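You operate a simulated robot arm through the tools that you are given. There is no shell and no other tool. Be economical: measure what you need, move in short steps, check, and stop when the job is done.

You run a simulated two-armed robot. Do the job below in one go: nothing can be reset, and whatever is moved stays where it is left.

TASK
Hold the torch, pull its flat orange battery, fit the charged grey one, switch it on.
Fine: Seat the flat one in the battery tin's empty end bay and shut the tin; leave the torch lit. Keep fingers out from under lids, clips, clamps and jaws. Pinch, break and dent nothing. Leave batteries in their device or the shut tin. Keep clean things off the floor.
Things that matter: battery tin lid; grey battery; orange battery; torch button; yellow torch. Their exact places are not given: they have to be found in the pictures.

Only the result counts: the job must be done as asked and must still hold three seconds after the hand-in. Knocking over, shifting, dropping, spilling or breaking anything else fails it. A push-on lid holds only when it is set on centred and level and pressed home; a screw cap is set on level and turned clockwise until tight.

THE ROBOT
Two 7-joint arms with two-finger parallel grippers on one trunk, on a base that drives. Base frame: it is fixed to the floor where the robot stands at the start and does not move with it; the origin is under the middle of the robot, x ahead of it, y to its left, z up. Units: m, rad, N and s.
The left shoulder is at the start at [0.062, 0.197, 1.154], the right one opposite. With the tool pointing down near the work surface each hand reaches from about 0.26 to 0.7 m from the robot's upright axis, wherever it stands, measured 20 degrees to its own side. Places, roughly: battery tin lid [0.6, 0.1, 0.9]; torch button [0.5, -0.2, 0.9]. Payload 1.57 kg a hand.
Tool frame (each hand has its own): the origin (TCP) lies between the finger pads and is the grasp point; the fingertips stand 0.03 m ahead of it; z points along the fingers, y is the line along which they close. Largest opening 0.11 m; finger width 0.024, thickness 0.012; the body of the gripper, 0.048 by 0.112 m, starts 0.078 m behind the TCP.
Orientation is told as [roll, pitch, yaw] about the base's x, y, z axes, in that order, counted from this pose: with the fingers straight down and closing along the base's y, the tool's x points along the base's -x, its y along +y and its z along -z.

THE INTERFACE
- The arms move only by the tool nudge_tool. It takes "left_increments", "right_increments" or both (then of equal length, played together; a hand with none holds still); each is a list of rows, each a list of 7 numbers: the shift along the base's x, y, z in m, then the turn, a rotation vector about the base's x, y, z in rad, then the closure, from 0 (fully open) to 1 (shut). In form: [[tx, ty, tz, rx, ry, rz, gripper], ...]. A call has 1 to 10 rows; each row is the pose to reach, as a shift and turn from the pose commanded when the call began. A row lasts 0.2 s, in which the tool goes at most 0.05 m and 0.15 rad; a call with a longer step from one row to the next is refused whole, and so is a gripper value outside its range. Where a pose cannot be reached the arm comes as near as it can. A force on the tool above 60 N (or 10 N above the force at the start of the call, whichever is more), or a blocked arm, ends the call early, and 0.2 s more pass. Each finger travels about 0.072 m/s and halts on what it meets, pressing with about 32 N; the grip force reading is that of the motor and also rises with nothing between the fingers. The clock runs only during rows and for 0.2 s after the last one: add rows that repeat a pose to give the fingers time. The reply holds the time, the measured pose of the TCP, the force on the tool along the base axes, the opening and the grip force, in the units named above and with some noise, with the torque about the TCP (base axes, N m) and any sound that the robot's microphone picked up.
- Cameras (640 x 400 px; columns grow to the right, rows downward): "scene" is now at [0.0998, -0.0231, 1.7294]; the picture's right is [-0.32, -0.95, 0.00], its down [-0.79, 0.26, -0.55] and it looks along [0.53, -0.18, -0.83] (base axes); focal length 252 px, centre (320, 200). "left" rides on the left gripper at [0.07, -0.016, -0.141] in its tool frame; the picture's right is [0.23, 0.97, 0.00], its down [-0.85, 0.20, -0.48] and it looks along [-0.47, 0.11, 0.88] (tool axes); focal length 222 px, centre (320, 200). "right" rides on the right gripper at [0.07, 0.016, -0.141] in its tool frame; the picture's right is [-0.23, 0.97, 0.00], its down [-0.85, -0.20, -0.48] and it looks along [-0.47, -0.11, 0.88] (tool axes); focal length 222 px, centre (320, 200).
- grab_frame(camera): a new picture of that camera. It takes no simulated time.
- move_column(by): slides the trunk up (or, below 0, down) by that many m; the arms and the scene camera ride with it, the base frame stays. It gives what a move gives, with no picture.
- steer(legs): drives the robot by 1 to 6 legs, each [ahead, left, turn to the left] in m, m and rad, along the robot's own axes; the way and the turn of a leg run together, so that a leg with both is an arc; at most 1.5 m and 3.142 rad a leg. The arms and the cameras ride along, it lands a little off, and it stops where it bumps. It gives what a move gives.
- aim_head(pan, tilt): turns the head with the scene camera to pan (to the left, within 1.501 rad either way) and tilt (down, from -0.506 to 1.204), counted from straight ahead of the robot. It gives what a move gives.
- point_at(camera, pixels): there is no depth. For up to 12 entries [column, row, z] of the newest picture of that camera ("zoom" is the newest enlarged one), the place [x, y] in the base frame at which the ray of that pixel passes the height z, good to about 0.002 m. It takes no simulated time.
- enlarge(camera, box): a new picture of the part [left, top, right, bottom] of that camera's present view, enlarged. It takes no simulated time.
- close_job(): hands the job in; it is judged then, once.

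Keep the steps short. Do not move on a guess: measure, check each grasp and each placing, and mend mistakes. In all there are 80 turns and 58 pictures (those below and enlarged ones count). Leave the grippers open and the arms clear of the work at the hand-in unless told otherwise, and finish with a single line.

The tools are called after ">>>" as a command line: name --argument value ..., lists and objects as JSON in quotes. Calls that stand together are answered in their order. nudge_tool: Moves the arms, as the interface text tells. Its arguments: {"type":"object","properties":{"left_increments":{"type":"array"},"right_increments":{"type":"array"}},"required":[]} The other tools are called the same way: move_column (by) slides the trunk up or down; steer (legs) drives the base; aim_head (pan, tilt) turns the head that bears the scene camera; grab_frame (camera) takes a picture; point_at (camera, pixels) gives the place at which the rays of pixels pass given heights; enlarge (camera, box) takes an enlarged picture of a part of a camera's view; close_job () hands the job in.

At the start:

```text
t: 0.0
left_eef_pos: [0.5198, 0.0986, 1.1909]
left_orientation: [0.0, 0.002, -0.001]
left_force: [-0.3, -0.7, 0.4]
left_moment: [0.0, 0.04, 0.02]
left_gripper_width: 0.1102
left_gripper_force: 0.0
right_eef_pos: [0.3822, -0.2399, 1.1416]
right_orientation: [0.001, 0.002, 0.001]
right_force: [-0.2, 0.3, 0.2]
right_moment: [-0.01, 0.01, -0.03]
right_gripper_width: 0.1101
right_gripper_force: 0.1
trunk travel left (down, up): [-0.75, 0.24]
robot x, y, heading: [0.0005, -0.0026, -0.002]
head pan, tilt: [-0.321, 0.983]
```

scene: 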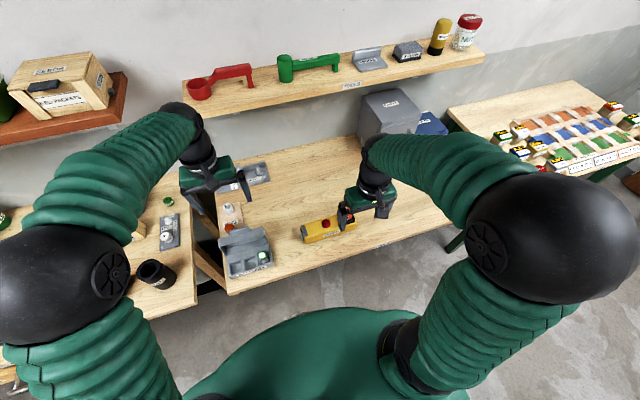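
right: 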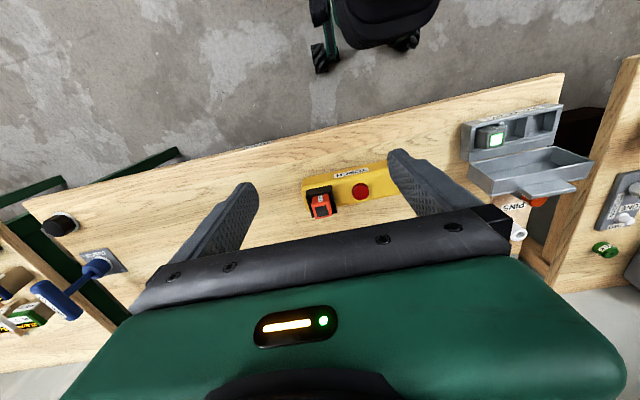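
left: 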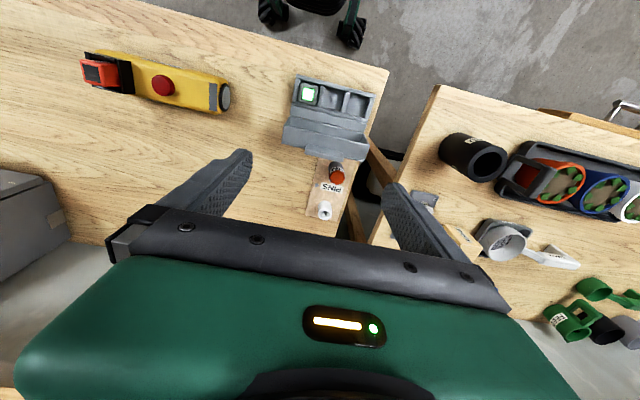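

I see the yellow torch near scene (327,228) and the open tin near (245,250). I'll take closer looks at both.

>>> enlarge --camera "scene" --box '[200, 180, 380, 290]'

>>> enlarge --camera "left" --box '[70, 30, 390, 230]'

>>> enlarge --camera "right" --box '[280, 80, 600, 280]'

```text
3.56 times, centred on (290, 235) of scene
```

zoom: 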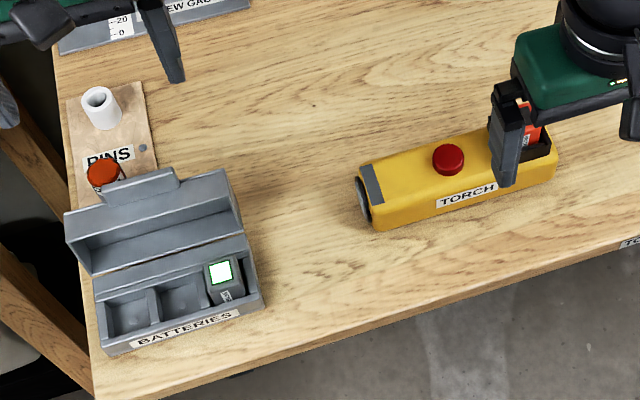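

```text
2.00 times, centred on (230, 130) of left
```

zoom: 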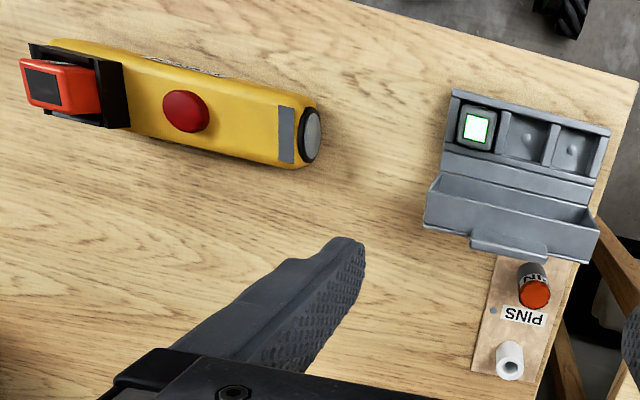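

```text
2.00 times, centred on (440, 180) of right
```

zoom: 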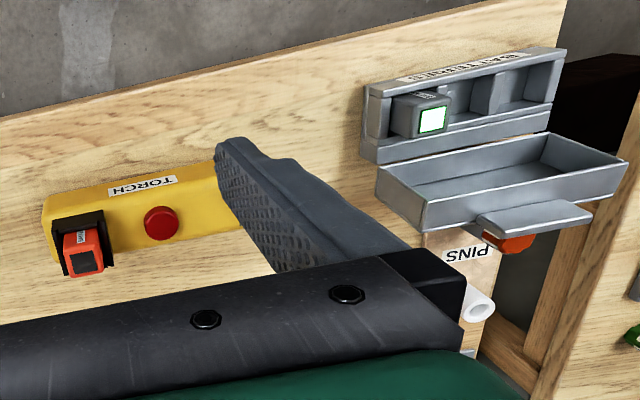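

I'll triangulate the button from all three cameras: scene (326,223.2), left (163,85) and right (360.5,191.5), each at two heights.

>>> point_at --camera "scene" --pixels '[[326, 223.2, 0.85], [326, 223.2, 0.95], [227.6, 289.5, 0.85], [227.6, 289.5, 0.9]]'

>>> point_at --camera "left" --pixels '[[163, 85, 0.85], [163, 85, 0.95]]'

>>> point_at --camera "right" --pixels '[[360.5, 191.5, 0.85], [360.5, 191.5, 0.95]]'

```text
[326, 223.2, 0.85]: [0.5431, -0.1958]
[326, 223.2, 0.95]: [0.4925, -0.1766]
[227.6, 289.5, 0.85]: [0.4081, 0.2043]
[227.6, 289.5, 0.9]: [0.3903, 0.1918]
```

```text
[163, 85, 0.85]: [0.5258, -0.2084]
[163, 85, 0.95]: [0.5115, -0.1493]
```

```text
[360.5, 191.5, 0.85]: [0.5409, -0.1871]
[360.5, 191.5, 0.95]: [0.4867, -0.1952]
```

The button is at about (0.525, -0.189, 0.885). Next I bring the hands closer, still well above everything, to look at the torch and tin.

>>> nudge_tool --left_increments '[[-0.03, 0.02, -0.03, 0, 0, 0, 0], [-0.06, 0.04, -0.06, 0, 0, 0, 0], [-0.09, 0.06, -0.09, 0, 0, 0, 0], [-0.12, 0.07, -0.12, 0, 0, 0, 0], [-0.12, 0.07, -0.12, 0, 0, 0, 0]]' --right_increments '[[0.02, 0, -0.03, 0, 0, 0, 0], [0.04, -0.01, -0.06, 0, 0, 0, 0], [0.06, -0.02, -0.09, 0, 0, 0, 0], [0.08, -0.03, -0.1, 0, 0, 0, 0], [0.08, -0.03, -0.1, 0, 0, 0, 0]]'

>>> grab_frame --camera "right"

>>> grab_frame --camera "left"

```text
t: 1.2
left_eef_pos: [0.3989, 0.1695, 1.0739]
left_orientation: [-0.001, 0.0, 0.002]
left_force: [-0.3, 0.2, 0.3]
left_moment: [0.01, -0.01, 0.01]
left_gripper_width: 0.1099
left_gripper_force: 0.1
right_eef_pos: [0.4604, -0.2692, 1.0418]
right_orientation: [0.002, 0.0, -0.001]
right_force: [-1.1, -0.3, 0.1]
right_moment: [0.04, -0.02, 0.0]
right_gripper_width: 0.1099
right_gripper_force: 0.1
trunk travel left (down, up): [-0.75, 0.24]
robot x, y, heading: [-0.0023, 0.0001, 0.001]
head pan, tilt: [-0.321, 0.983]
```

```text
51 pictures are left
```

right: 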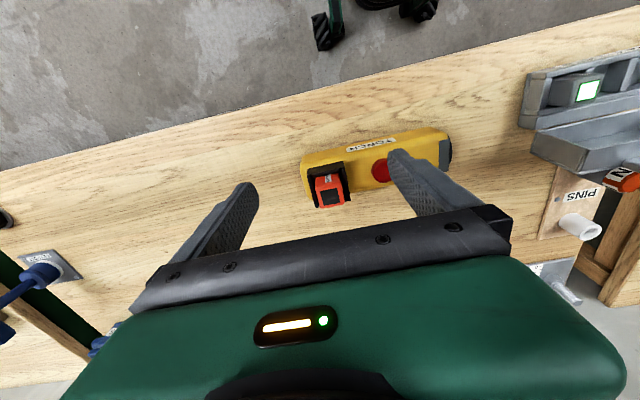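

```text
50 pictures are left
```

left: 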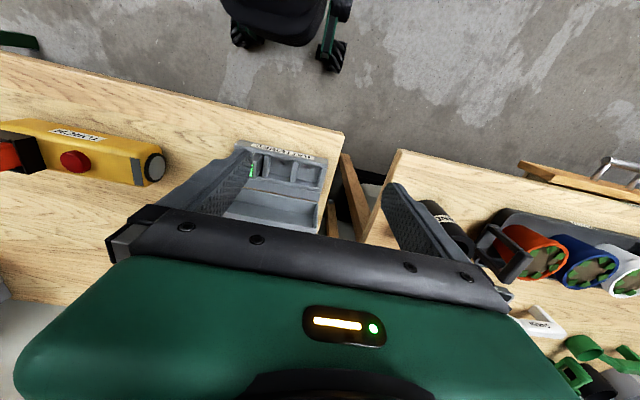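

>>> enlarge --camera "right" --box '[280, 110, 470, 230]'

>>> enlarge --camera "left" --box '[200, 120, 360, 240]'

>>> enlarge --camera "scene" --box '[200, 190, 380, 300]'

```text
3.33 times, centred on (375, 170) of right
```

zoom: 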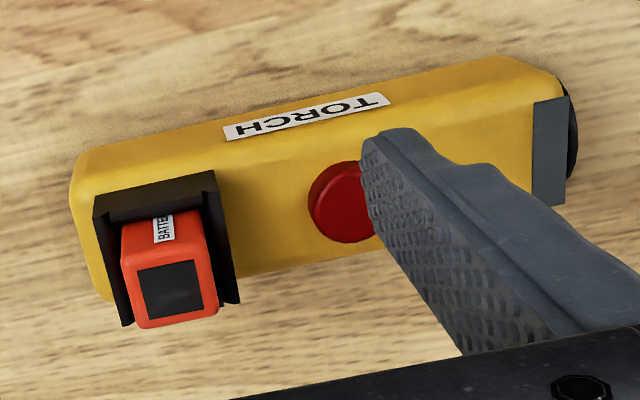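

```text
3.33 times, centred on (280, 180) of left
```

zoom: 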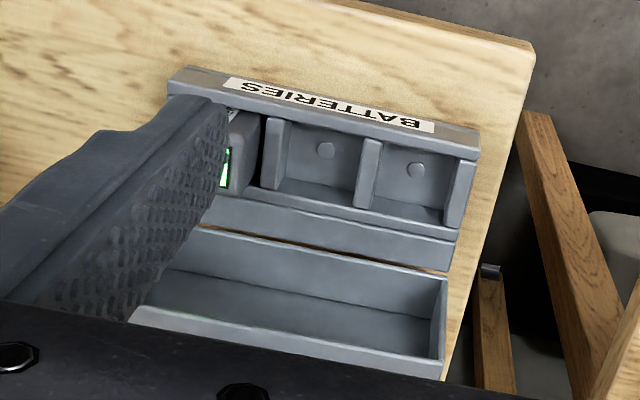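

```text
3.56 times, centred on (290, 245) of scene
```

zoom: 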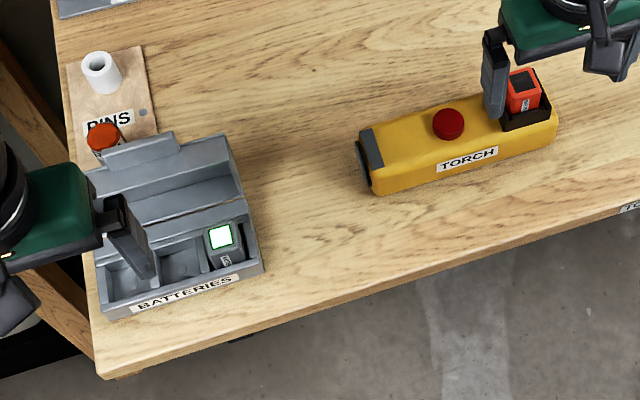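

I'll measure the torch axis, battery top and tin features from these pictures.

>>> point_at --camera "right" --pixels '[[301.5, 158, 0.87], [429, 126.5, 0.87], [439.6, 140.9, 0.87], [441, 171.5, 0.87], [381.6, 171, 0.885], [320, 209, 0.9], [341.5, 205, 0.9], [317, 189, 0.9], [340, 186, 0.9], [330.6, 197, 0.9], [330.6, 197, 0.92]]'

>>> point_at --camera "zoom" --pixels '[[448, 123, 0.885], [523, 84, 0.9], [523, 84, 0.92], [359, 130, 0.87], [372, 193, 0.83], [558, 145, 0.83], [221, 236, 0.86], [221, 236, 0.88], [104, 318, 0.83], [262, 274, 0.83], [130, 284, 0.84], [180, 262, 0.84]]'

>>> point_at --camera "left" --pixels '[[75, 160, 0.885], [240, 145, 0.85], [240, 145, 0.87], [327, 165, 0.87], [310, 170, 0.85], [281, 168, 0.85]]'

```text
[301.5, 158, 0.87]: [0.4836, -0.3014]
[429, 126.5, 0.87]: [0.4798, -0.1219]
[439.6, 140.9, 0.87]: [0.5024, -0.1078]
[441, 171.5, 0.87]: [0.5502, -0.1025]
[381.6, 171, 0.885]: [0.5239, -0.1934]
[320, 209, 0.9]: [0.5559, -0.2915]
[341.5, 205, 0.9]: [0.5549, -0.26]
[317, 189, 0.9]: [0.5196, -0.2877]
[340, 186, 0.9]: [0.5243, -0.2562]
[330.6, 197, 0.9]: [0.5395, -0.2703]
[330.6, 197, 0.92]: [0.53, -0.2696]
```

```text
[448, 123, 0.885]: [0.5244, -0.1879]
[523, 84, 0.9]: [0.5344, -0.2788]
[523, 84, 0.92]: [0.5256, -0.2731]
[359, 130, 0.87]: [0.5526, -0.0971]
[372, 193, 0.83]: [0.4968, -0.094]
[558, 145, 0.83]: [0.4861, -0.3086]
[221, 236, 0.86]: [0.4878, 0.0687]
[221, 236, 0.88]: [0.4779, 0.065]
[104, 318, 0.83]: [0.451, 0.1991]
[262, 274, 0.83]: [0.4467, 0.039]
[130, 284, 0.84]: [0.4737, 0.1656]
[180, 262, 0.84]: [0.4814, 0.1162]
```

```text
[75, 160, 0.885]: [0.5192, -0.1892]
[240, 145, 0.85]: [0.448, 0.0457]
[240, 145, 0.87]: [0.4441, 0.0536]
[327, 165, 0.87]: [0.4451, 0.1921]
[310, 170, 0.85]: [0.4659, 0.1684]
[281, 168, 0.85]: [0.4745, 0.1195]
```

The torch lies almost along y, with its battery top near (0.525, -0.271, 0.925). The tin bays are at x≈0.475, with y≈0.066, 0.118 and 0.168. I'll move the left hand closer over the tin and the right hand closer over the torch for better views.

>>> nudge_tool --left_increments '[[0.03, -0.02, -0.02, 0, 0, 0, 0], [0.06, -0.04, -0.04, 0, 0, 0, 0], [0.09, -0.05, -0.06, 0, 0, 0, 0], [0.1, -0.05, -0.06, 0, 0, 0, 0], [0.1, -0.05, -0.06, 0, 0, 0, 0]]' --right_increments '[[0.02, 0, -0.01, 0, 0, 0, 0], [0.04, 0, -0.02, 0, 0, 0, 0], [0.06, 0, -0.03, 0, 0, 0, 0], [0.065, 0, -0.03, 0, 0, 0, 0], [0.065, 0, -0.03, 0, 0, 0, 0]]'

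>>> enlarge --camera "left" --box '[220, 60, 420, 200]'

>>> enlarge --camera "right" --box '[270, 90, 450, 210]'

```text
t: 2.4
left_eef_pos: [0.498, 0.1171, 1.0124]
left_orientation: [0.001, 0.001, 0.0]
left_force: [-0.8, -0.1, -0.5]
left_moment: [-0.02, -0.03, -0.01]
left_gripper_width: 0.1103
left_gripper_force: 0.0
right_eef_pos: [0.5239, -0.2692, 1.0142]
right_orientation: [0.001, 0.002, 0.0]
right_force: [0.0, -0.4, 0.3]
right_moment: [0.05, 0.0, 0.02]
right_gripper_width: 0.1099
right_gripper_force: 0.0
trunk travel left (down, up): [-0.75, 0.24]
robot x, y, heading: [-0.0041, 0.0012, -0.004]
head pan, tilt: [-0.321, 0.983]
```

```text
2.86 times, centred on (320, 130) of left
```

zoom: 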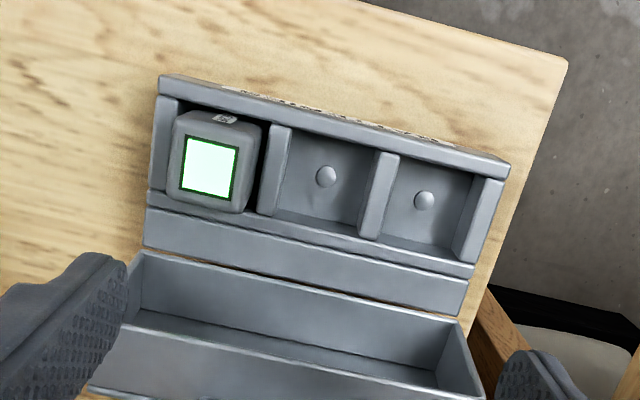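

```text
3.33 times, centred on (360, 150) of right
```

zoom: 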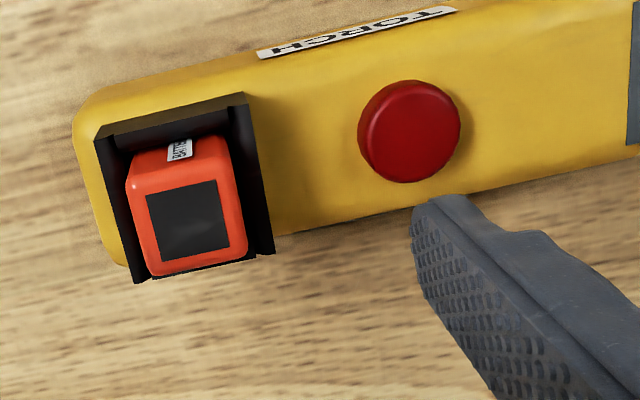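

Next I triangulate the heights: orange top, well rim, and the tin rim and grey top.

>>> point_at --camera "zoom" --pixels '[[190, 222, 0.9], [190, 222, 0.94], [95, 138, 0.88], [247, 95, 0.88], [137, 283, 0.88], [273, 252, 0.88], [410, 130, 0.885], [127, 188, 0.92], [222, 155, 0.92], [247, 255, 0.92], [155, 275, 0.92]]'

>>> point_at --camera "left" --pixels '[[281, 118.6, 0.86], [281, 118.6, 0.88], [263.5, 87, 0.85], [263.5, 87, 0.87], [385.8, 117, 0.85], [385.8, 117, 0.87], [371, 156.5, 0.85], [259, 137, 0.85], [322, 122, 0.83], [356.4, 130, 0.83], [297, 103, 0.87], [263, 120, 0.87]]'

>>> enlarge --camera "scene" --box '[210, 220, 290, 290]'

```text
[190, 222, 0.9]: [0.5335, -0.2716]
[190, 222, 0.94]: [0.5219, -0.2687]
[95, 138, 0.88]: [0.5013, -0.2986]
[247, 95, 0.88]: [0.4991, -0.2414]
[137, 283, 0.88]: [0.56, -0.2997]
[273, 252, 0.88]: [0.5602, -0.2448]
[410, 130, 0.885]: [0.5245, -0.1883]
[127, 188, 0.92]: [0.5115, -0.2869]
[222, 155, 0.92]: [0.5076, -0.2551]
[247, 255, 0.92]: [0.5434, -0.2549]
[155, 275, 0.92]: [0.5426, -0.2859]
```

```text
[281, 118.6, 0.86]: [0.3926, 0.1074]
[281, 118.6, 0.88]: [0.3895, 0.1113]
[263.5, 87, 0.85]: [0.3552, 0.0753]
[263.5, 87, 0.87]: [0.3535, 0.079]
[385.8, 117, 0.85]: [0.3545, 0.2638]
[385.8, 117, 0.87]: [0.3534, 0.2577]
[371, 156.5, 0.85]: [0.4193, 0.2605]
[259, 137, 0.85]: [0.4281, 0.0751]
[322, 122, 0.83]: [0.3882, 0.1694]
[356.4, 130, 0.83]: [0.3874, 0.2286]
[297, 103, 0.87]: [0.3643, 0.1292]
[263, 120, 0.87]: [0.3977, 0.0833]
```

```text
5.71 times, centred on (250, 255) of scene
```

zoom: 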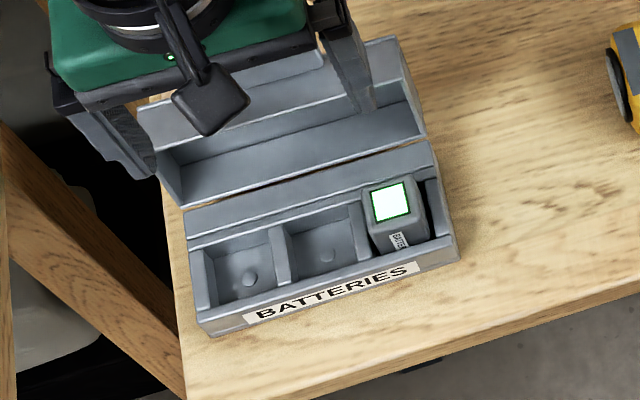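

The left reading used an older picture, so I'll read the scene zoom first and then take a fresh left frame.

>>> point_at --camera "zoom" --pixels '[[391, 202, 0.86], [391, 202, 0.9], [200, 322, 0.83], [200, 322, 0.87], [460, 246, 0.83], [460, 246, 0.87], [436, 180, 0.87], [187, 238, 0.87], [251, 276, 0.83], [327, 255, 0.83], [209, 335, 0.83], [458, 262, 0.83]]'

>>> grab_frame --camera "left"

>>> point_at --camera "left" --pixels '[[281, 118.6, 0.86], [281, 118.6, 0.9], [263.5, 87, 0.83], [263.5, 87, 0.87], [385.8, 117, 0.83], [385.8, 117, 0.87], [371, 156.5, 0.85], [259, 137, 0.85], [322, 122, 0.83], [356.4, 130, 0.83], [297, 103, 0.87], [263, 120, 0.87]]'

```text
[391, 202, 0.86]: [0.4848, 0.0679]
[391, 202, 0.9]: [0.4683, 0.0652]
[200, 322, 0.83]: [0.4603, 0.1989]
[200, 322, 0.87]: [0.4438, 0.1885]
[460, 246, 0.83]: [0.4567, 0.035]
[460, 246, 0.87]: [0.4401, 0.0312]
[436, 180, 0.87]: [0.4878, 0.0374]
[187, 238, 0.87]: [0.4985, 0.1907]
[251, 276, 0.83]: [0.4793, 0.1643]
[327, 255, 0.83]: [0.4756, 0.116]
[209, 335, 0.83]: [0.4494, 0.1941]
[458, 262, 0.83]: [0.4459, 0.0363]
```

```text
43 pictures are left
```

left: 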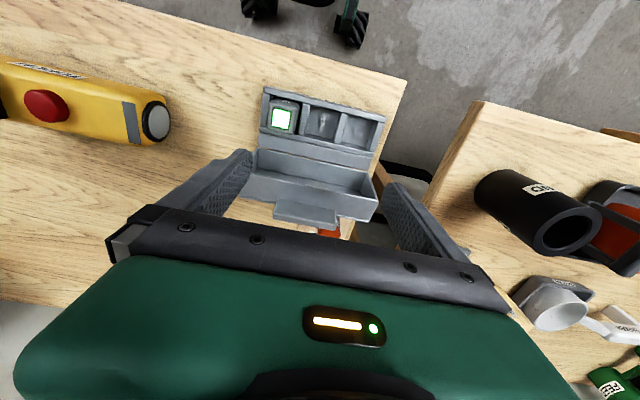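

```text
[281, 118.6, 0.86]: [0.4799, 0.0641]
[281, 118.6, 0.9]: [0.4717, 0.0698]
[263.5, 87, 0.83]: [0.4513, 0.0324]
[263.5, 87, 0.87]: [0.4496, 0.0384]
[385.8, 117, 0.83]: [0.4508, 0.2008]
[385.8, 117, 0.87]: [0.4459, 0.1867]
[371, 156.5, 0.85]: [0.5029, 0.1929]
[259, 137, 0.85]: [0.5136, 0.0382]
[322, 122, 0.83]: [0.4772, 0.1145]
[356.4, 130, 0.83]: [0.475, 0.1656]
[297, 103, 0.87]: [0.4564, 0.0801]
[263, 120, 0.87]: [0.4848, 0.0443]
```

Grey top is at about (0.476, 0.067, 0.88) and the tin rim is near z≈0.855. The torch axis runs along y at x≈0.525. I'll turn the left hand 90° and bring it over the lens end of the torch while staying high.

>>> nudge_tool --left_increments '[[0, -0.01, 0.01, 0, 0, -0.15, 0], [0, -0.02, 0.02, 0, 0, -0.3, 0], [0, -0.04, 0.02, 0, 0, -0.45, 0], [0.01, -0.07, 0.02, 0, 0, -0.6, 0], [0.01, -0.1, 0.02, 0, 0, -0.75, 0], [0.02, -0.13, 0.02, 0, 0, -0.9, 0], [0.02, -0.16, 0.02, 0, 0, -1.05, 0], [0.025, -0.19, 0.02, 0, 0, -1.2, 0], [0.025, -0.22, 0.02, 0, 0, -1.35, 0], [0.025, -0.235, 0.02, 0, 0, -1.5, 0]]'

>>> grab_frame --camera "scene"

```text
t: 4.6
left_eef_pos: [0.5229, -0.1175, 1.0301]
left_orientation: [-0.002, 0.001, -1.503]
left_force: [1.0, -0.6, -0.1]
left_moment: [0.04, -0.01, -0.01]
left_gripper_width: 0.11
left_gripper_force: 0.0
right_eef_pos: [0.5245, -0.2706, 1.0134]
right_orientation: [0.0, 0.001, 0.001]
right_force: [0.0, 0.2, 0.6]
right_moment: [0.01, -0.03, 0.02]
right_gripper_width: 0.11
right_gripper_force: 0.1
trunk travel left (down, up): [-0.75, 0.24]
robot x, y, heading: [-0.0001, -0.0014, 0.0]
head pan, tilt: [-0.321, 0.983]
```

```text
42 pictures are left
```

scene: 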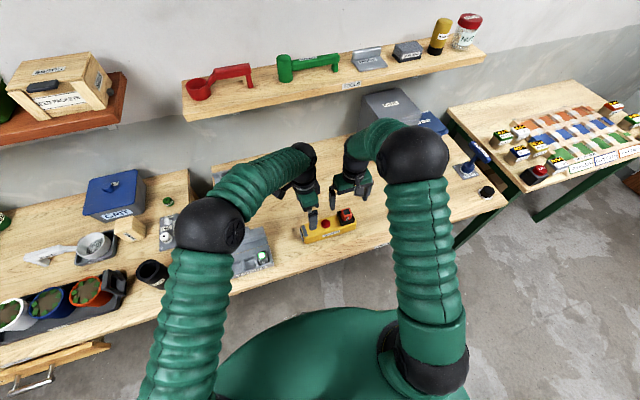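

The hands are clear of each other. I'll finish the yaw and lower the left hand until its fingers straddle the torch top, then check with a picture.

>>> nudge_tool --left_increments '[[0, 0, -0.03, 0, 0, -0.068, 0], [0, 0, -0.07, 0, 0, -0.068, 0], [0, 0, -0.11, 0, 0, -0.068, 0], [0, 0, -0.11, 0, 0, -0.068, 0]]'

>>> enlarge --camera "scene" --box '[280, 170, 400, 250]'

>>> grab_frame --camera "left"

```text
t: 5.6
left_eef_pos: [0.5246, -0.1176, 0.9218]
left_orientation: [-0.001, 0.001, -1.57]
left_force: [-0.1, 0.3, 0.1]
left_moment: [-0.01, -0.01, 0.03]
left_gripper_width: 0.1099
left_gripper_force: 0.1
right_eef_pos: [0.5232, -0.2705, 1.0137]
right_orientation: [0.003, 0.001, -0.001]
right_force: [-0.9, 0.2, 0.2]
right_moment: [0.0, -0.05, 0.0]
right_gripper_width: 0.1101
right_gripper_force: 0.1
trunk travel left (down, up): [-0.75, 0.24]
robot x, y, heading: [0.0, 0.0015, -0.002]
head pan, tilt: [-0.321, 0.983]
```

```text
5.00 times, centred on (340, 210) of scene
```

zoom: 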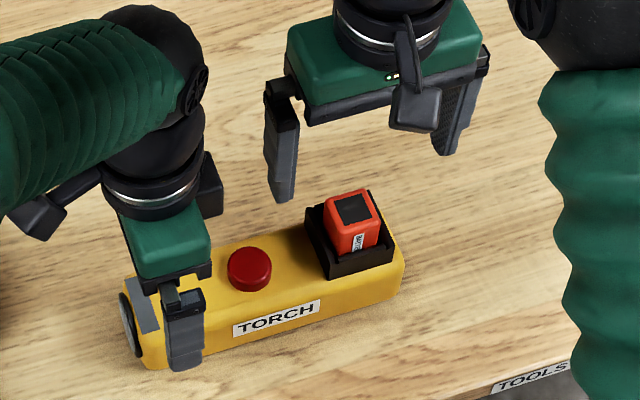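

```text
40 pictures are left
```

left: 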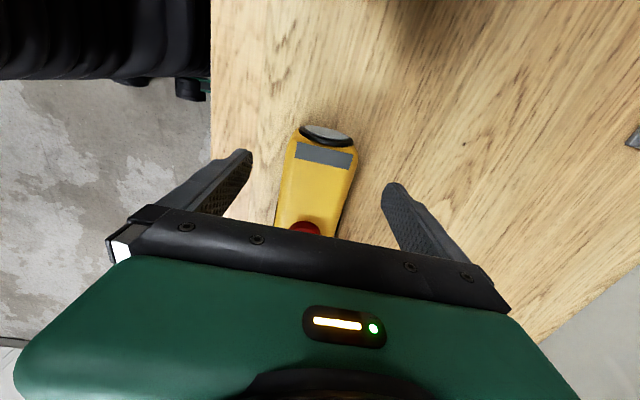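

The fingers straddle the torch. I'll measure the battery from this view, lower the left hand to z≈0.862, and close.

>>> point_at --camera "zoom" --pixels '[[353, 208, 0.9], [353, 208, 0.92], [353, 208, 0.94], [331, 279, 0.88], [331, 279, 0.9], [394, 252, 0.88], [394, 252, 0.9], [306, 208, 0.88], [306, 208, 0.9]]'

>>> nudge_tool --left_increments '[[0, 0, -0.03, 0, 0, 0, 0], [0, 0, -0.058, 0, 0, 0, 0], [0, 0, -0.058, 0, 0, 0, 0.2], [0, 0, -0.058, 0, 0, 0, 0.4], [0, 0, -0.058, 0, 0, 0, 0.6], [0, 0, -0.058, 0, 0, 0, 0.8], [0, 0, -0.058, 0, 0, 0, 0.8]]'

```text
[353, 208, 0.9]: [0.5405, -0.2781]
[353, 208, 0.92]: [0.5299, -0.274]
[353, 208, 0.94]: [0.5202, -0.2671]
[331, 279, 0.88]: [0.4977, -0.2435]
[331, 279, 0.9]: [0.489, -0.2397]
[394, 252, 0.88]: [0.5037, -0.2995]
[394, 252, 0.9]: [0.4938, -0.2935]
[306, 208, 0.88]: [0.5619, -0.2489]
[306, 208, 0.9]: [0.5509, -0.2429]
```

```text
t: 7.2
left_eef_pos: [0.5229, -0.1156, 0.8626]
left_orientation: [-0.001, -0.003, -1.568]
left_force: [0.2, 0.2, 2.0]
left_moment: [-0.05, -0.34, 0.01]
left_gripper_width: 0.0659
left_gripper_force: 32.0
right_eef_pos: [0.5246, -0.2706, 1.0121]
right_orientation: [0.001, -0.001, 0.001]
right_force: [0.3, 0.4, 0.6]
right_moment: [-0.01, -0.01, 0.01]
right_gripper_width: 0.11
right_gripper_force: 0.1
trunk travel left (down, up): [-0.75, 0.24]
robot x, y, heading: [0.0014, 0.0003, 0.002]
head pan, tilt: [-0.321, 0.983]
```

The left hand holds the torch (width 0.066, 32 N). The orange top is at about (0.5245, -0.270, 0.93) and the well rim is at 0.885. I'll partly close the right fingers to clear the button and lower to TCP z 0.927.

>>> nudge_tool --right_increments '[[0, 0, 0, 0, 0, 0, 0.4], [0, 0, 0, 0, 0, 0, 0.4], [0, 0, -0.04, 0, 0, 0, 0.4], [0, 0, -0.07, 0, 0, 0, 0.4], [0, 0, -0.086, 0, 0, 0, 0.4], [0, 0, -0.086, 0, 0, 0, 0.4]]'

>>> enlarge --camera "scene" --box '[290, 170, 410, 250]'

>>> enlarge --camera "right" --box '[230, 110, 410, 230]'

```text
t: 8.6
left_eef_pos: [0.5233, -0.1149, 0.8641]
left_orientation: [0.001, 0.002, -1.567]
left_force: [-0.8, 0.8, 1.8]
left_moment: [-0.3, -0.31, 0.09]
left_gripper_width: 0.0656
left_gripper_force: 32.2
right_eef_pos: [0.5249, -0.2693, 0.9286]
right_orientation: [0.002, -0.002, 0.0]
right_force: [-0.7, 0.1, -0.4]
right_moment: [0.02, -0.02, -0.01]
right_gripper_width: 0.0659
right_gripper_force: 0.1
trunk travel left (down, up): [-0.75, 0.24]
robot x, y, heading: [0.0041, 0.0025, -0.003]
head pan, tilt: [-0.321, 0.983]
```

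```text
5.00 times, centred on (350, 210) of scene
```

zoom: 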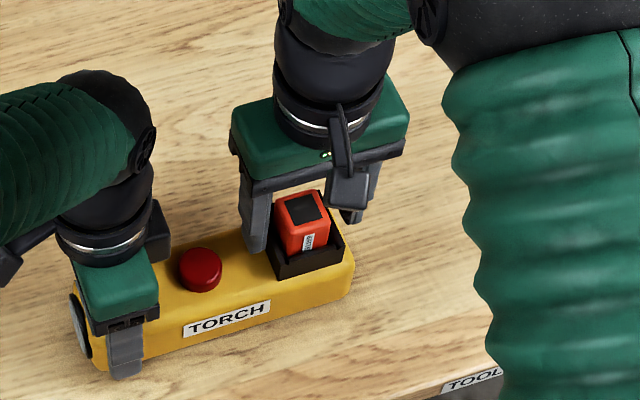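

```text
3.33 times, centred on (320, 170) of right
```

zoom: 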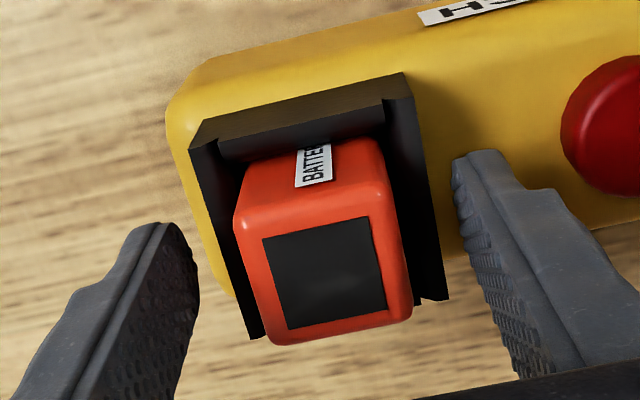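

The fingers sit on either side of the orange battery, above the well rim. I'll close now.

>>> nudge_tool --right_increments '[[0, 0, 0, 0, 0, 0, 0.6], [0, 0, 0, 0, 0, 0, 0.8], [0, 0, 0, 0, 0, 0, 0.9], [0, 0, 0, 0, 0, 0, 0.9]]'

>>> enlarge --camera "right" --box '[230, 110, 410, 230]'

```text
t: 9.6
left_eef_pos: [0.5229, -0.1162, 0.8642]
left_orientation: [0.001, -0.002, -1.57]
left_force: [0.4, -7.7, 0.1]
left_moment: [0.97, -0.05, 0.06]
left_gripper_width: 0.0659
left_gripper_force: 32.3
right_eef_pos: [0.5247, -0.2696, 0.9288]
right_orientation: [0.004, -0.001, 0.001]
right_force: [-1.1, 11.4, 0.2]
right_moment: [0.6, -0.15, 0.27]
right_gripper_width: 0.0519
right_gripper_force: 31.8
trunk travel left (down, up): [-0.75, 0.24]
robot x, y, heading: [0.0002, -0.0029, -0.001]
head pan, tilt: [-0.321, 0.983]
```

```text
3.33 times, centred on (320, 170) of right
```

zoom: 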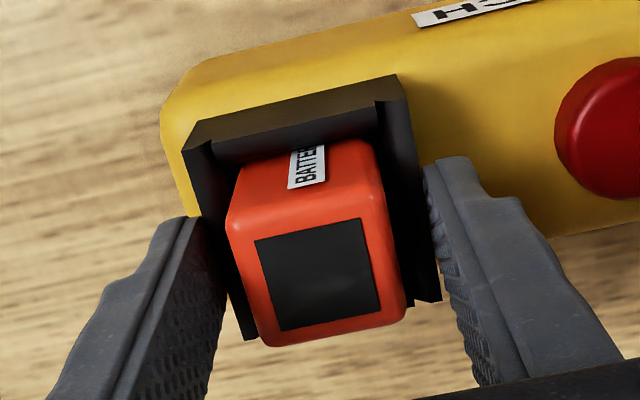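

The fingers met the well frame (width 0.052), so the rim is higher than I measured. I'll open, raise 14 mm and try again.

>>> nudge_tool --right_increments '[[0, 0, 0, 0, 0, 0, 0.4], [0, 0, 0, 0, 0, 0, 0.4], [0, 0, 0.014, 0, 0, 0, 0.4], [0, 0, 0.014, 0, 0, 0, 0.6], [0, 0, 0.014, 0, 0, 0, 0.8], [0, 0, 0.014, 0, 0, 0, 0.9], [0, 0, 0.014, 0, 0, 0, 0.9], [0, 0, 0.014, 0, 0, 0, 0.9]]'

>>> enlarge --camera "right" --box '[230, 110, 410, 230]'

```text
t: 11.4
left_eef_pos: [0.5216, -0.1162, 0.8631]
left_orientation: [0.001, 0.0, -1.569]
left_force: [-1.7, -1.7, 3.4]
left_moment: [0.32, -0.28, -0.01]
left_gripper_width: 0.0659
left_gripper_force: 32.3
right_eef_pos: [0.5245, -0.2709, 0.9432]
right_orientation: [0.001, 0.0, 0.0]
right_force: [0.7, -0.8, 0.1]
right_moment: [-0.02, 0.0, 0.01]
right_gripper_width: 0.0332
right_gripper_force: 31.9
trunk travel left (down, up): [-0.75, 0.24]
robot x, y, heading: [0.0022, 0.0009, -0.002]
head pan, tilt: [-0.321, 0.983]
heard: snap
```

```text
3.33 times, centred on (320, 170) of right
```

zoom: 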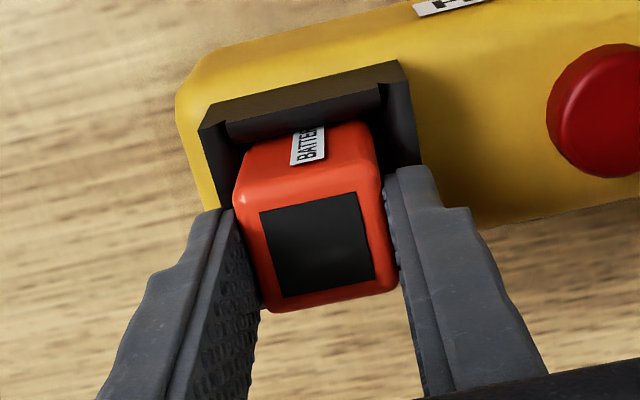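

I have a grip on the battery (0.033), and I heard a snap, possibly its clip. I'll pull it straight up slowly.

>>> nudge_tool --right_increments '[[0, 0, 0.008, 0, 0, 0, 0.9], [0, 0, 0.016, 0, 0, 0, 0.9], [0, 0, 0.026, 0, 0, 0, 0.9], [0, 0, 0.045, 0, 0, 0, 0.9], [0, 0, 0.07, 0, 0, 0, 0.9], [0, 0, 0.09, 0, 0, 0, 0.9]]'

>>> enlarge --camera "scene" --box '[290, 160, 410, 250]'

>>> grab_frame --camera "right"

```text
t: 12.8
left_eef_pos: [0.5216, -0.1159, 0.8635]
left_orientation: [0.002, 0.0, -1.566]
left_force: [-1.7, -1.5, 4.1]
left_moment: [0.19, -0.25, 0.0]
left_gripper_width: 0.0657
left_gripper_force: 31.9
right_eef_pos: [0.5269, -0.2695, 1.0298]
right_orientation: [0.002, 0.001, 0.001]
right_force: [0.1, -0.1, -1.5]
right_moment: [0.02, 0.02, 0.0]
right_gripper_width: 0.0333
right_gripper_force: 32.3
trunk travel left (down, up): [-0.75, 0.24]
robot x, y, heading: [0.0009, -0.0015, -0.002]
head pan, tilt: [-0.321, 0.983]
```

```text
4.44 times, centred on (350, 205) of scene
```

zoom: 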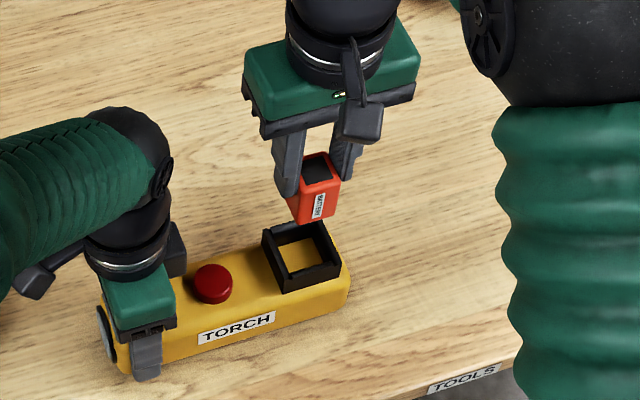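

```text
34 pictures are left
```

right: 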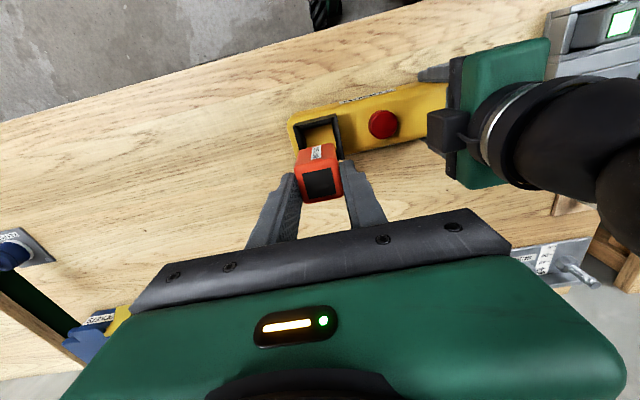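

The orange battery is out cleanly. I'll open the left hand, lift it straight up off the torch, and take it away to the left over the tin while staying high.

>>> nudge_tool --left_increments '[[0, 0, 0, 0, 0, 0, 0.4], [0, 0, 0, 0, 0, 0, 0.0], [0, 0, 0, 0, 0, 0, 0], [0, 0, 0.04, 0, 0, 0, 0], [0, 0, 0.09, 0, 0, 0, 0], [0, 0, 0.14, 0, 0, 0, 0], [0, 0, 0.19, 0, 0, 0, 0], [-0.02, 0.04, 0.21, 0, 0, 0.1, 0], [-0.04, 0.08, 0.22, 0, 0, 0.2, 0], [-0.05, 0.12, 0.23, 0, 0, 0.3, 0]]'

>>> nudge_tool --left_increments '[[-0.01, 0.045, 0, 0, 0, 0.13, 0], [-0.02, 0.09, 0, 0, 0, 0.26, 0], [-0.04, 0.13, 0, 0, 0, 0.39, 0], [-0.06, 0.17, 0, 0, 0, 0.52, 0], [-0.08, 0.21, 0, 0, 0, 0.65, 0], [-0.1, 0.25, 0, 0, 0, 0.78, 0], [-0.12, 0.29, 0, 0, 0, 0.91, 0], [-0.14, 0.33, 0, 0, 0, 1.04, 0], [-0.16, 0.36, 0, 0, 0, 1.17, 0]]'

>>> grab_frame --camera "scene"

```text
t: 15.0
left_eef_pos: [0.472, 0.0019, 1.0934]
left_orientation: [0.001, -0.003, -1.267]
left_force: [0.0, -0.5, 0.0]
left_moment: [0.02, 0.0, 0.0]
left_gripper_width: 0.1099
left_gripper_force: 0.1
right_eef_pos: [0.5268, -0.2673, 1.0298]
right_orientation: [-0.001, 0.0, 0.0]
right_force: [0.2, -0.6, -0.5]
right_moment: [-0.01, 0.03, -0.01]
right_gripper_width: 0.0331
right_gripper_force: 31.6
trunk travel left (down, up): [-0.75, 0.24]
robot x, y, heading: [0.003, 0.0033, 0.004]
head pan, tilt: [-0.321, 0.983]
```

```text
t: 17.0
left_eef_pos: [0.3153, 0.3662, 1.0931]
left_orientation: [-0.002, 0.001, -0.096]
left_force: [-0.5, -0.6, -0.7]
left_moment: [0.01, 0.01, 0.0]
left_gripper_width: 0.1101
left_gripper_force: 0.1
right_eef_pos: [0.5271, -0.2667, 1.0311]
right_orientation: [-0.001, -0.001, 0.001]
right_force: [0.0, -0.1, -0.7]
right_moment: [0.0, 0.02, 0.03]
right_gripper_width: 0.0333
right_gripper_force: 32.1
trunk travel left (down, up): [-0.75, 0.24]
robot x, y, heading: [0.0008, 0.0012, -0.001]
head pan, tilt: [-0.321, 0.983]
```

```text
33 pictures are left
```

scene: 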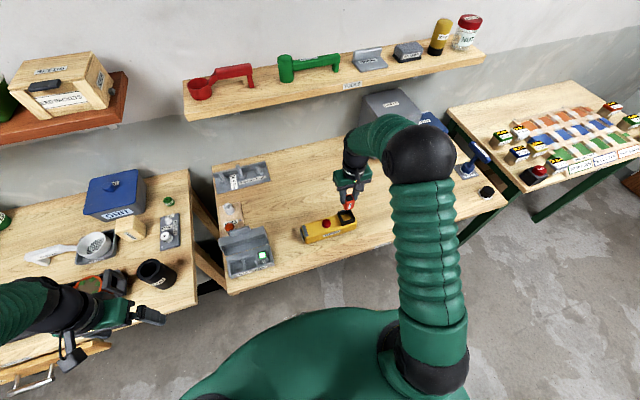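

The left arm is clear. I'll take clean close views of the tin and the empty well.

>>> enlarge --camera "scene" --box '[205, 195, 285, 285]'

>>> point_at --camera "zoom" --pixels '[[320, 200, 0.85]]'

>>> enlarge --camera "scene" --box '[295, 185, 375, 245]'

```text
4.44 times, centred on (245, 240) of scene
```

zoom: 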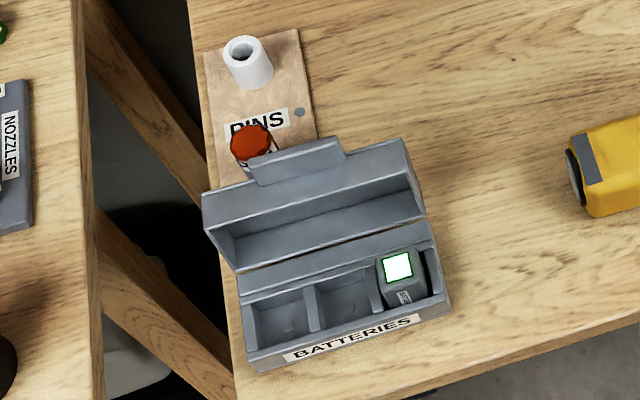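

```text
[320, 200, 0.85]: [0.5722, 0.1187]
```

```text
6.67 times, centred on (335, 215) of scene
```

zoom: 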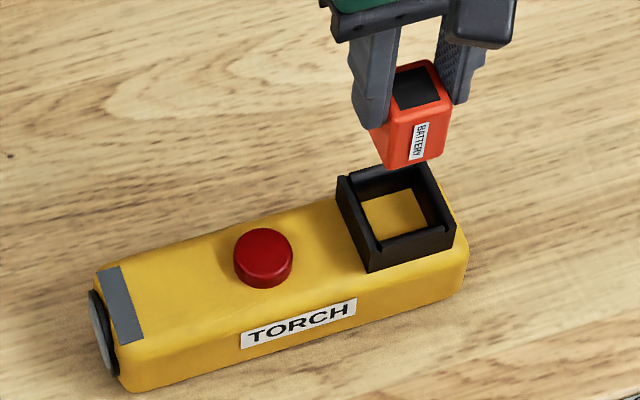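

I'm carrying the orange battery high over to the left end bay at about (0.476, 0.165).

>>> nudge_tool --right_increments '[[0, 0.03, 0.02, 0, 0, 0, 0.9], [-0.005, 0.075, 0.02, 0, 0, 0, 0.9], [-0.01, 0.12, 0.02, 0, 0, 0, 0.9], [-0.015, 0.165, 0.02, 0, 0, 0, 0.9], [-0.02, 0.21, 0.02, 0, 0, 0, 0.9], [-0.03, 0.255, 0.02, 0, 0, 0, 0.9], [-0.04, 0.3, 0.02, 0, 0, 0, 0.9], [-0.045, 0.345, 0.02, 0, 0, 0, 0.9], [-0.05, 0.39, 0.02, 0, 0, 0, 0.9], [-0.05, 0.431, 0.0, 0, 0, 0, 0.9]]'

>>> grab_frame --camera "scene"

>>> grab_frame --camera "right"

```text
t: 19.3
left_eef_pos: [0.316, 0.3641, 1.0899]
left_orientation: [0.002, 0.001, -0.1]
left_force: [-0.1, 0.2, 0.8]
left_moment: [0.0, 0.01, 0.02]
left_gripper_width: 0.11
left_gripper_force: 0.1
right_eef_pos: [0.529, 0.0949, 1.0412]
right_orientation: [0.017, -0.011, -0.159]
right_force: [0.7, -0.3, -1.1]
right_moment: [0.02, -0.03, -0.01]
right_gripper_width: 0.033
right_gripper_force: 32.3
trunk travel left (down, up): [-0.75, 0.24]
robot x, y, heading: [0.0012, -0.0022, 0.0]
head pan, tilt: [-0.321, 0.983]
stopped in row 10 (right hand): the arm was blocked; the commanded pose is now the measured one
```

```text
30 pictures are left
```

scene: 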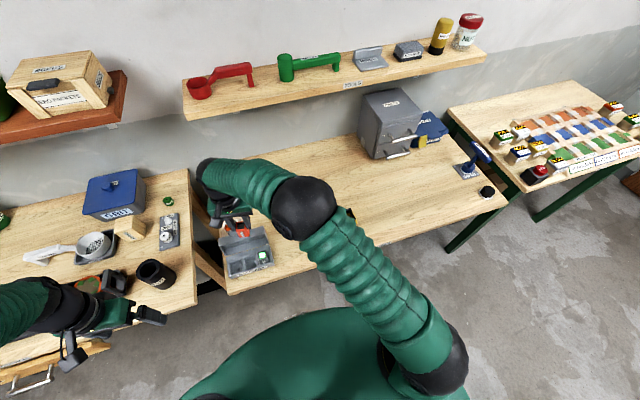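

```text
29 pictures are left
```

right: 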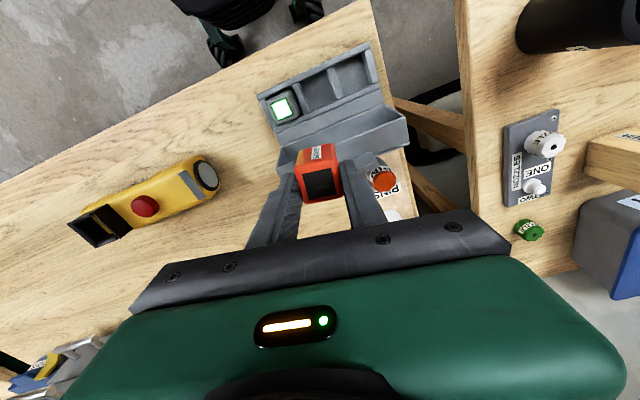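

The right arm hit its reach limit across the body. I'll move it back and up a little and straighten its yaw, then strafe the base 0.2 m left so the tin is within reach.

>>> nudge_tool --right_increments '[[0, -0.03, 0.02, 0, 0, 0.05, 0.9], [-0.01, -0.07, 0.04, 0, 0, 0.1, 0.9], [-0.03, -0.11, 0.06, 0, 0, 0.16, 0.9], [-0.06, -0.15, 0.07, -0.017, 0.011, 0.16, 0.9], [-0.06, -0.15, 0.07, -0.017, 0.011, 0.16, 0.9]]'

>>> steer --legs '[[0, 0.2, 0]]'

>>> grab_frame --camera "scene"

```text
refused: row 4 steps farther than a row can; nothing moved
```

```text
t: 20.9
left_eef_pos: [0.3133, 0.555, 1.0963]
left_orientation: [0.005, 0.0, -0.097]
left_force: [-0.7, -1.4, -0.5]
left_moment: [0.02, -0.02, 0.02]
left_gripper_width: 0.1101
left_gripper_force: 0.1
right_eef_pos: [0.5282, 0.2873, 1.0484]
right_orientation: [0.024, -0.015, -0.155]
right_force: [-0.1, -0.6, -0.9]
right_moment: [0.02, 0.0, -0.01]
right_gripper_width: 0.0333
right_gripper_force: 31.4
trunk travel left (down, up): [-0.75, 0.24]
robot x, y, heading: [-0.0026, 0.1947, 0.0]
head pan, tilt: [-0.321, 0.983]
```

```text
28 pictures are left
```

scene: 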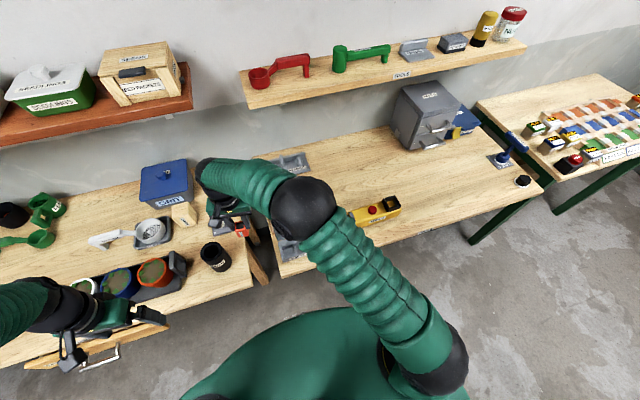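

The base strafed safely. Now I'll bring the battery over the end bay with the tool levelled.

>>> nudge_tool --right_increments '[[-0.005, -0.03, 0, -0.006, 0.004, 0.04, 0.9], [-0.02, -0.06, 0, -0.012, 0.008, 0.08, 0.9], [-0.035, -0.09, 0, -0.018, 0.012, 0.12, 0.9], [-0.052, -0.122, -0.015, -0.024, 0.015, 0.155, 0.9], [-0.052, -0.122, -0.015, -0.024, 0.015, 0.155, 0.9]]'

>>> grab_frame --camera "right"

>>> enlarge --camera "scene" --box '[235, 180, 335, 280]'

```text
t: 22.1
left_eef_pos: [0.3125, 0.5636, 1.0925]
left_orientation: [-0.004, -0.003, -0.098]
left_force: [0.7, 0.4, -0.4]
left_moment: [0.02, 0.01, -0.01]
left_gripper_width: 0.1101
left_gripper_force: 0.0
right_eef_pos: [0.4757, 0.1751, 1.0291]
right_orientation: [-0.009, -0.006, 0.0]
right_force: [-0.3, -0.6, -0.8]
right_moment: [-0.06, -0.02, -0.01]
right_gripper_width: 0.0332
right_gripper_force: 32.3
trunk travel left (down, up): [-0.75, 0.24]
robot x, y, heading: [-0.0001, 0.1969, 0.004]
head pan, tilt: [-0.321, 0.983]
```

```text
27 pictures are left
```

right: 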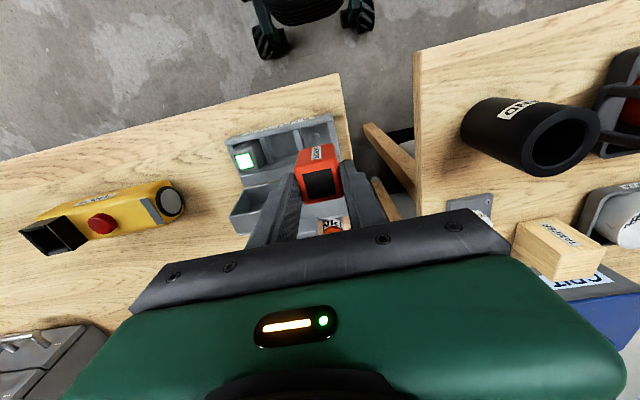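

```text
4.00 times, centred on (285, 230) of scene
```

zoom: 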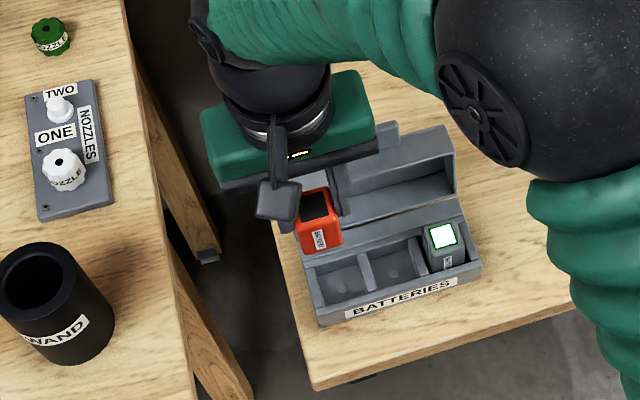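

I'll re-measure the bays from this clean view: nubs at (346,287) and (394,270), grey top at (443,236), and the rim corners.

>>> point_at --camera "zoom" --pixels '[[346, 287, 0.835], [394, 270, 0.835], [443, 236, 0.88], [319, 318, 0.85], [482, 268, 0.85], [303, 257, 0.855], [465, 210, 0.855], [316, 205, 1.01], [316, 205, 1.02], [362, 262, 0.855], [418, 243, 0.855]]'

>>> enlarge --camera "right" --box '[220, 100, 400, 230]'

>>> point_at --camera "right" --pixels '[[244, 160, 0.88], [324, 183, 1.01], [324, 183, 1.02]]'

```text
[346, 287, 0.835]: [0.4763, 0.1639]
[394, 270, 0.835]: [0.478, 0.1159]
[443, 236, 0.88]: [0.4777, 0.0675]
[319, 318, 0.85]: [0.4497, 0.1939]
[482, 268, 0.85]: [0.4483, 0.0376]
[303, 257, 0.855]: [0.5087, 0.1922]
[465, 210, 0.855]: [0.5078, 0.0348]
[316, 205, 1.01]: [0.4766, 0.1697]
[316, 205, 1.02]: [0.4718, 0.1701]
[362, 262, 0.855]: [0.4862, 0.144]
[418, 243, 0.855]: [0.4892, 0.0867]
```

```text
3.08 times, centred on (310, 165) of right
```

zoom: 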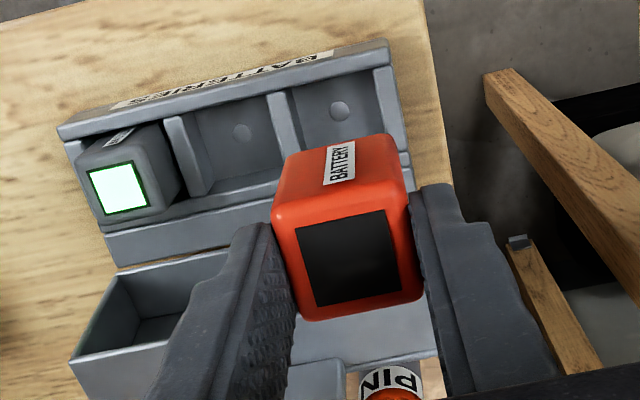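

```text
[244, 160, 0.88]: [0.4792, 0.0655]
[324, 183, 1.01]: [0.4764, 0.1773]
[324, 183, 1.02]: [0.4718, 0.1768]
```

Target end bay is (0.4775, 0.1645). I'll correct x and y and lower to just above the rim.

>>> nudge_tool --right_increments '[[0.0015, -0.0095, 0, 0.009, 0.006, 0, 0.9], [0.0015, -0.0095, -0.04, 0.009, 0.006, 0, 0.9], [0.0015, -0.0095, -0.08, 0.009, 0.006, 0, 0.9], [0.0015, -0.0095, -0.095, 0.009, 0.006, 0, 0.9], [0.0015, -0.0095, -0.095, 0.009, 0.006, 0, 0.9]]'

>>> enlarge --camera "scene" --box '[240, 210, 320, 270]'

>>> enlarge --camera "right" --box '[220, 80, 400, 200]'

```text
t: 23.2
left_eef_pos: [0.312, 0.5584, 1.0936]
left_orientation: [0.0, -0.003, -0.098]
left_force: [-0.3, 1.0, 0.3]
left_moment: [0.02, -0.02, 0.0]
left_gripper_width: 0.1101
left_gripper_force: 0.0
right_eef_pos: [0.4744, 0.1586, 0.9371]
right_orientation: [0.005, 0.003, -0.003]
right_force: [-1.2, -0.2, -1.2]
right_moment: [0.01, 0.02, 0.02]
right_gripper_width: 0.0333
right_gripper_force: 31.5
trunk travel left (down, up): [-0.75, 0.24]
robot x, y, heading: [0.0029, 0.1909, 0.003]
head pan, tilt: [-0.321, 0.983]
```

```text
6.67 times, centred on (280, 240) of scene
```

zoom: 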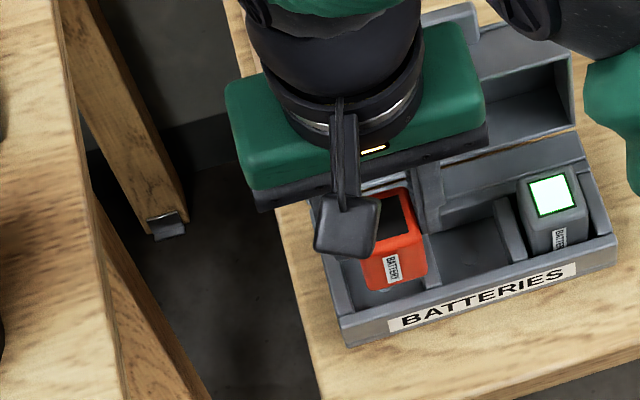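

```text
3.33 times, centred on (310, 140) of right
```

zoom: 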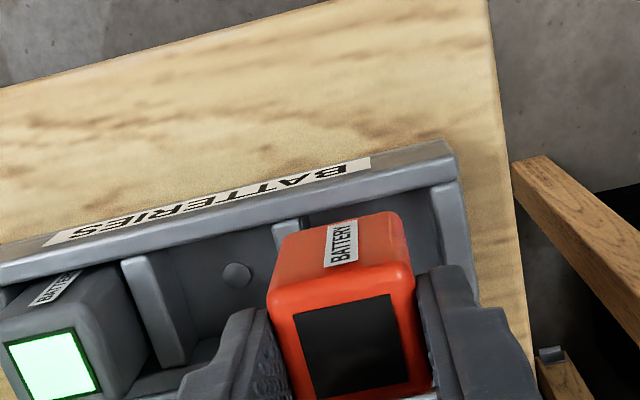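

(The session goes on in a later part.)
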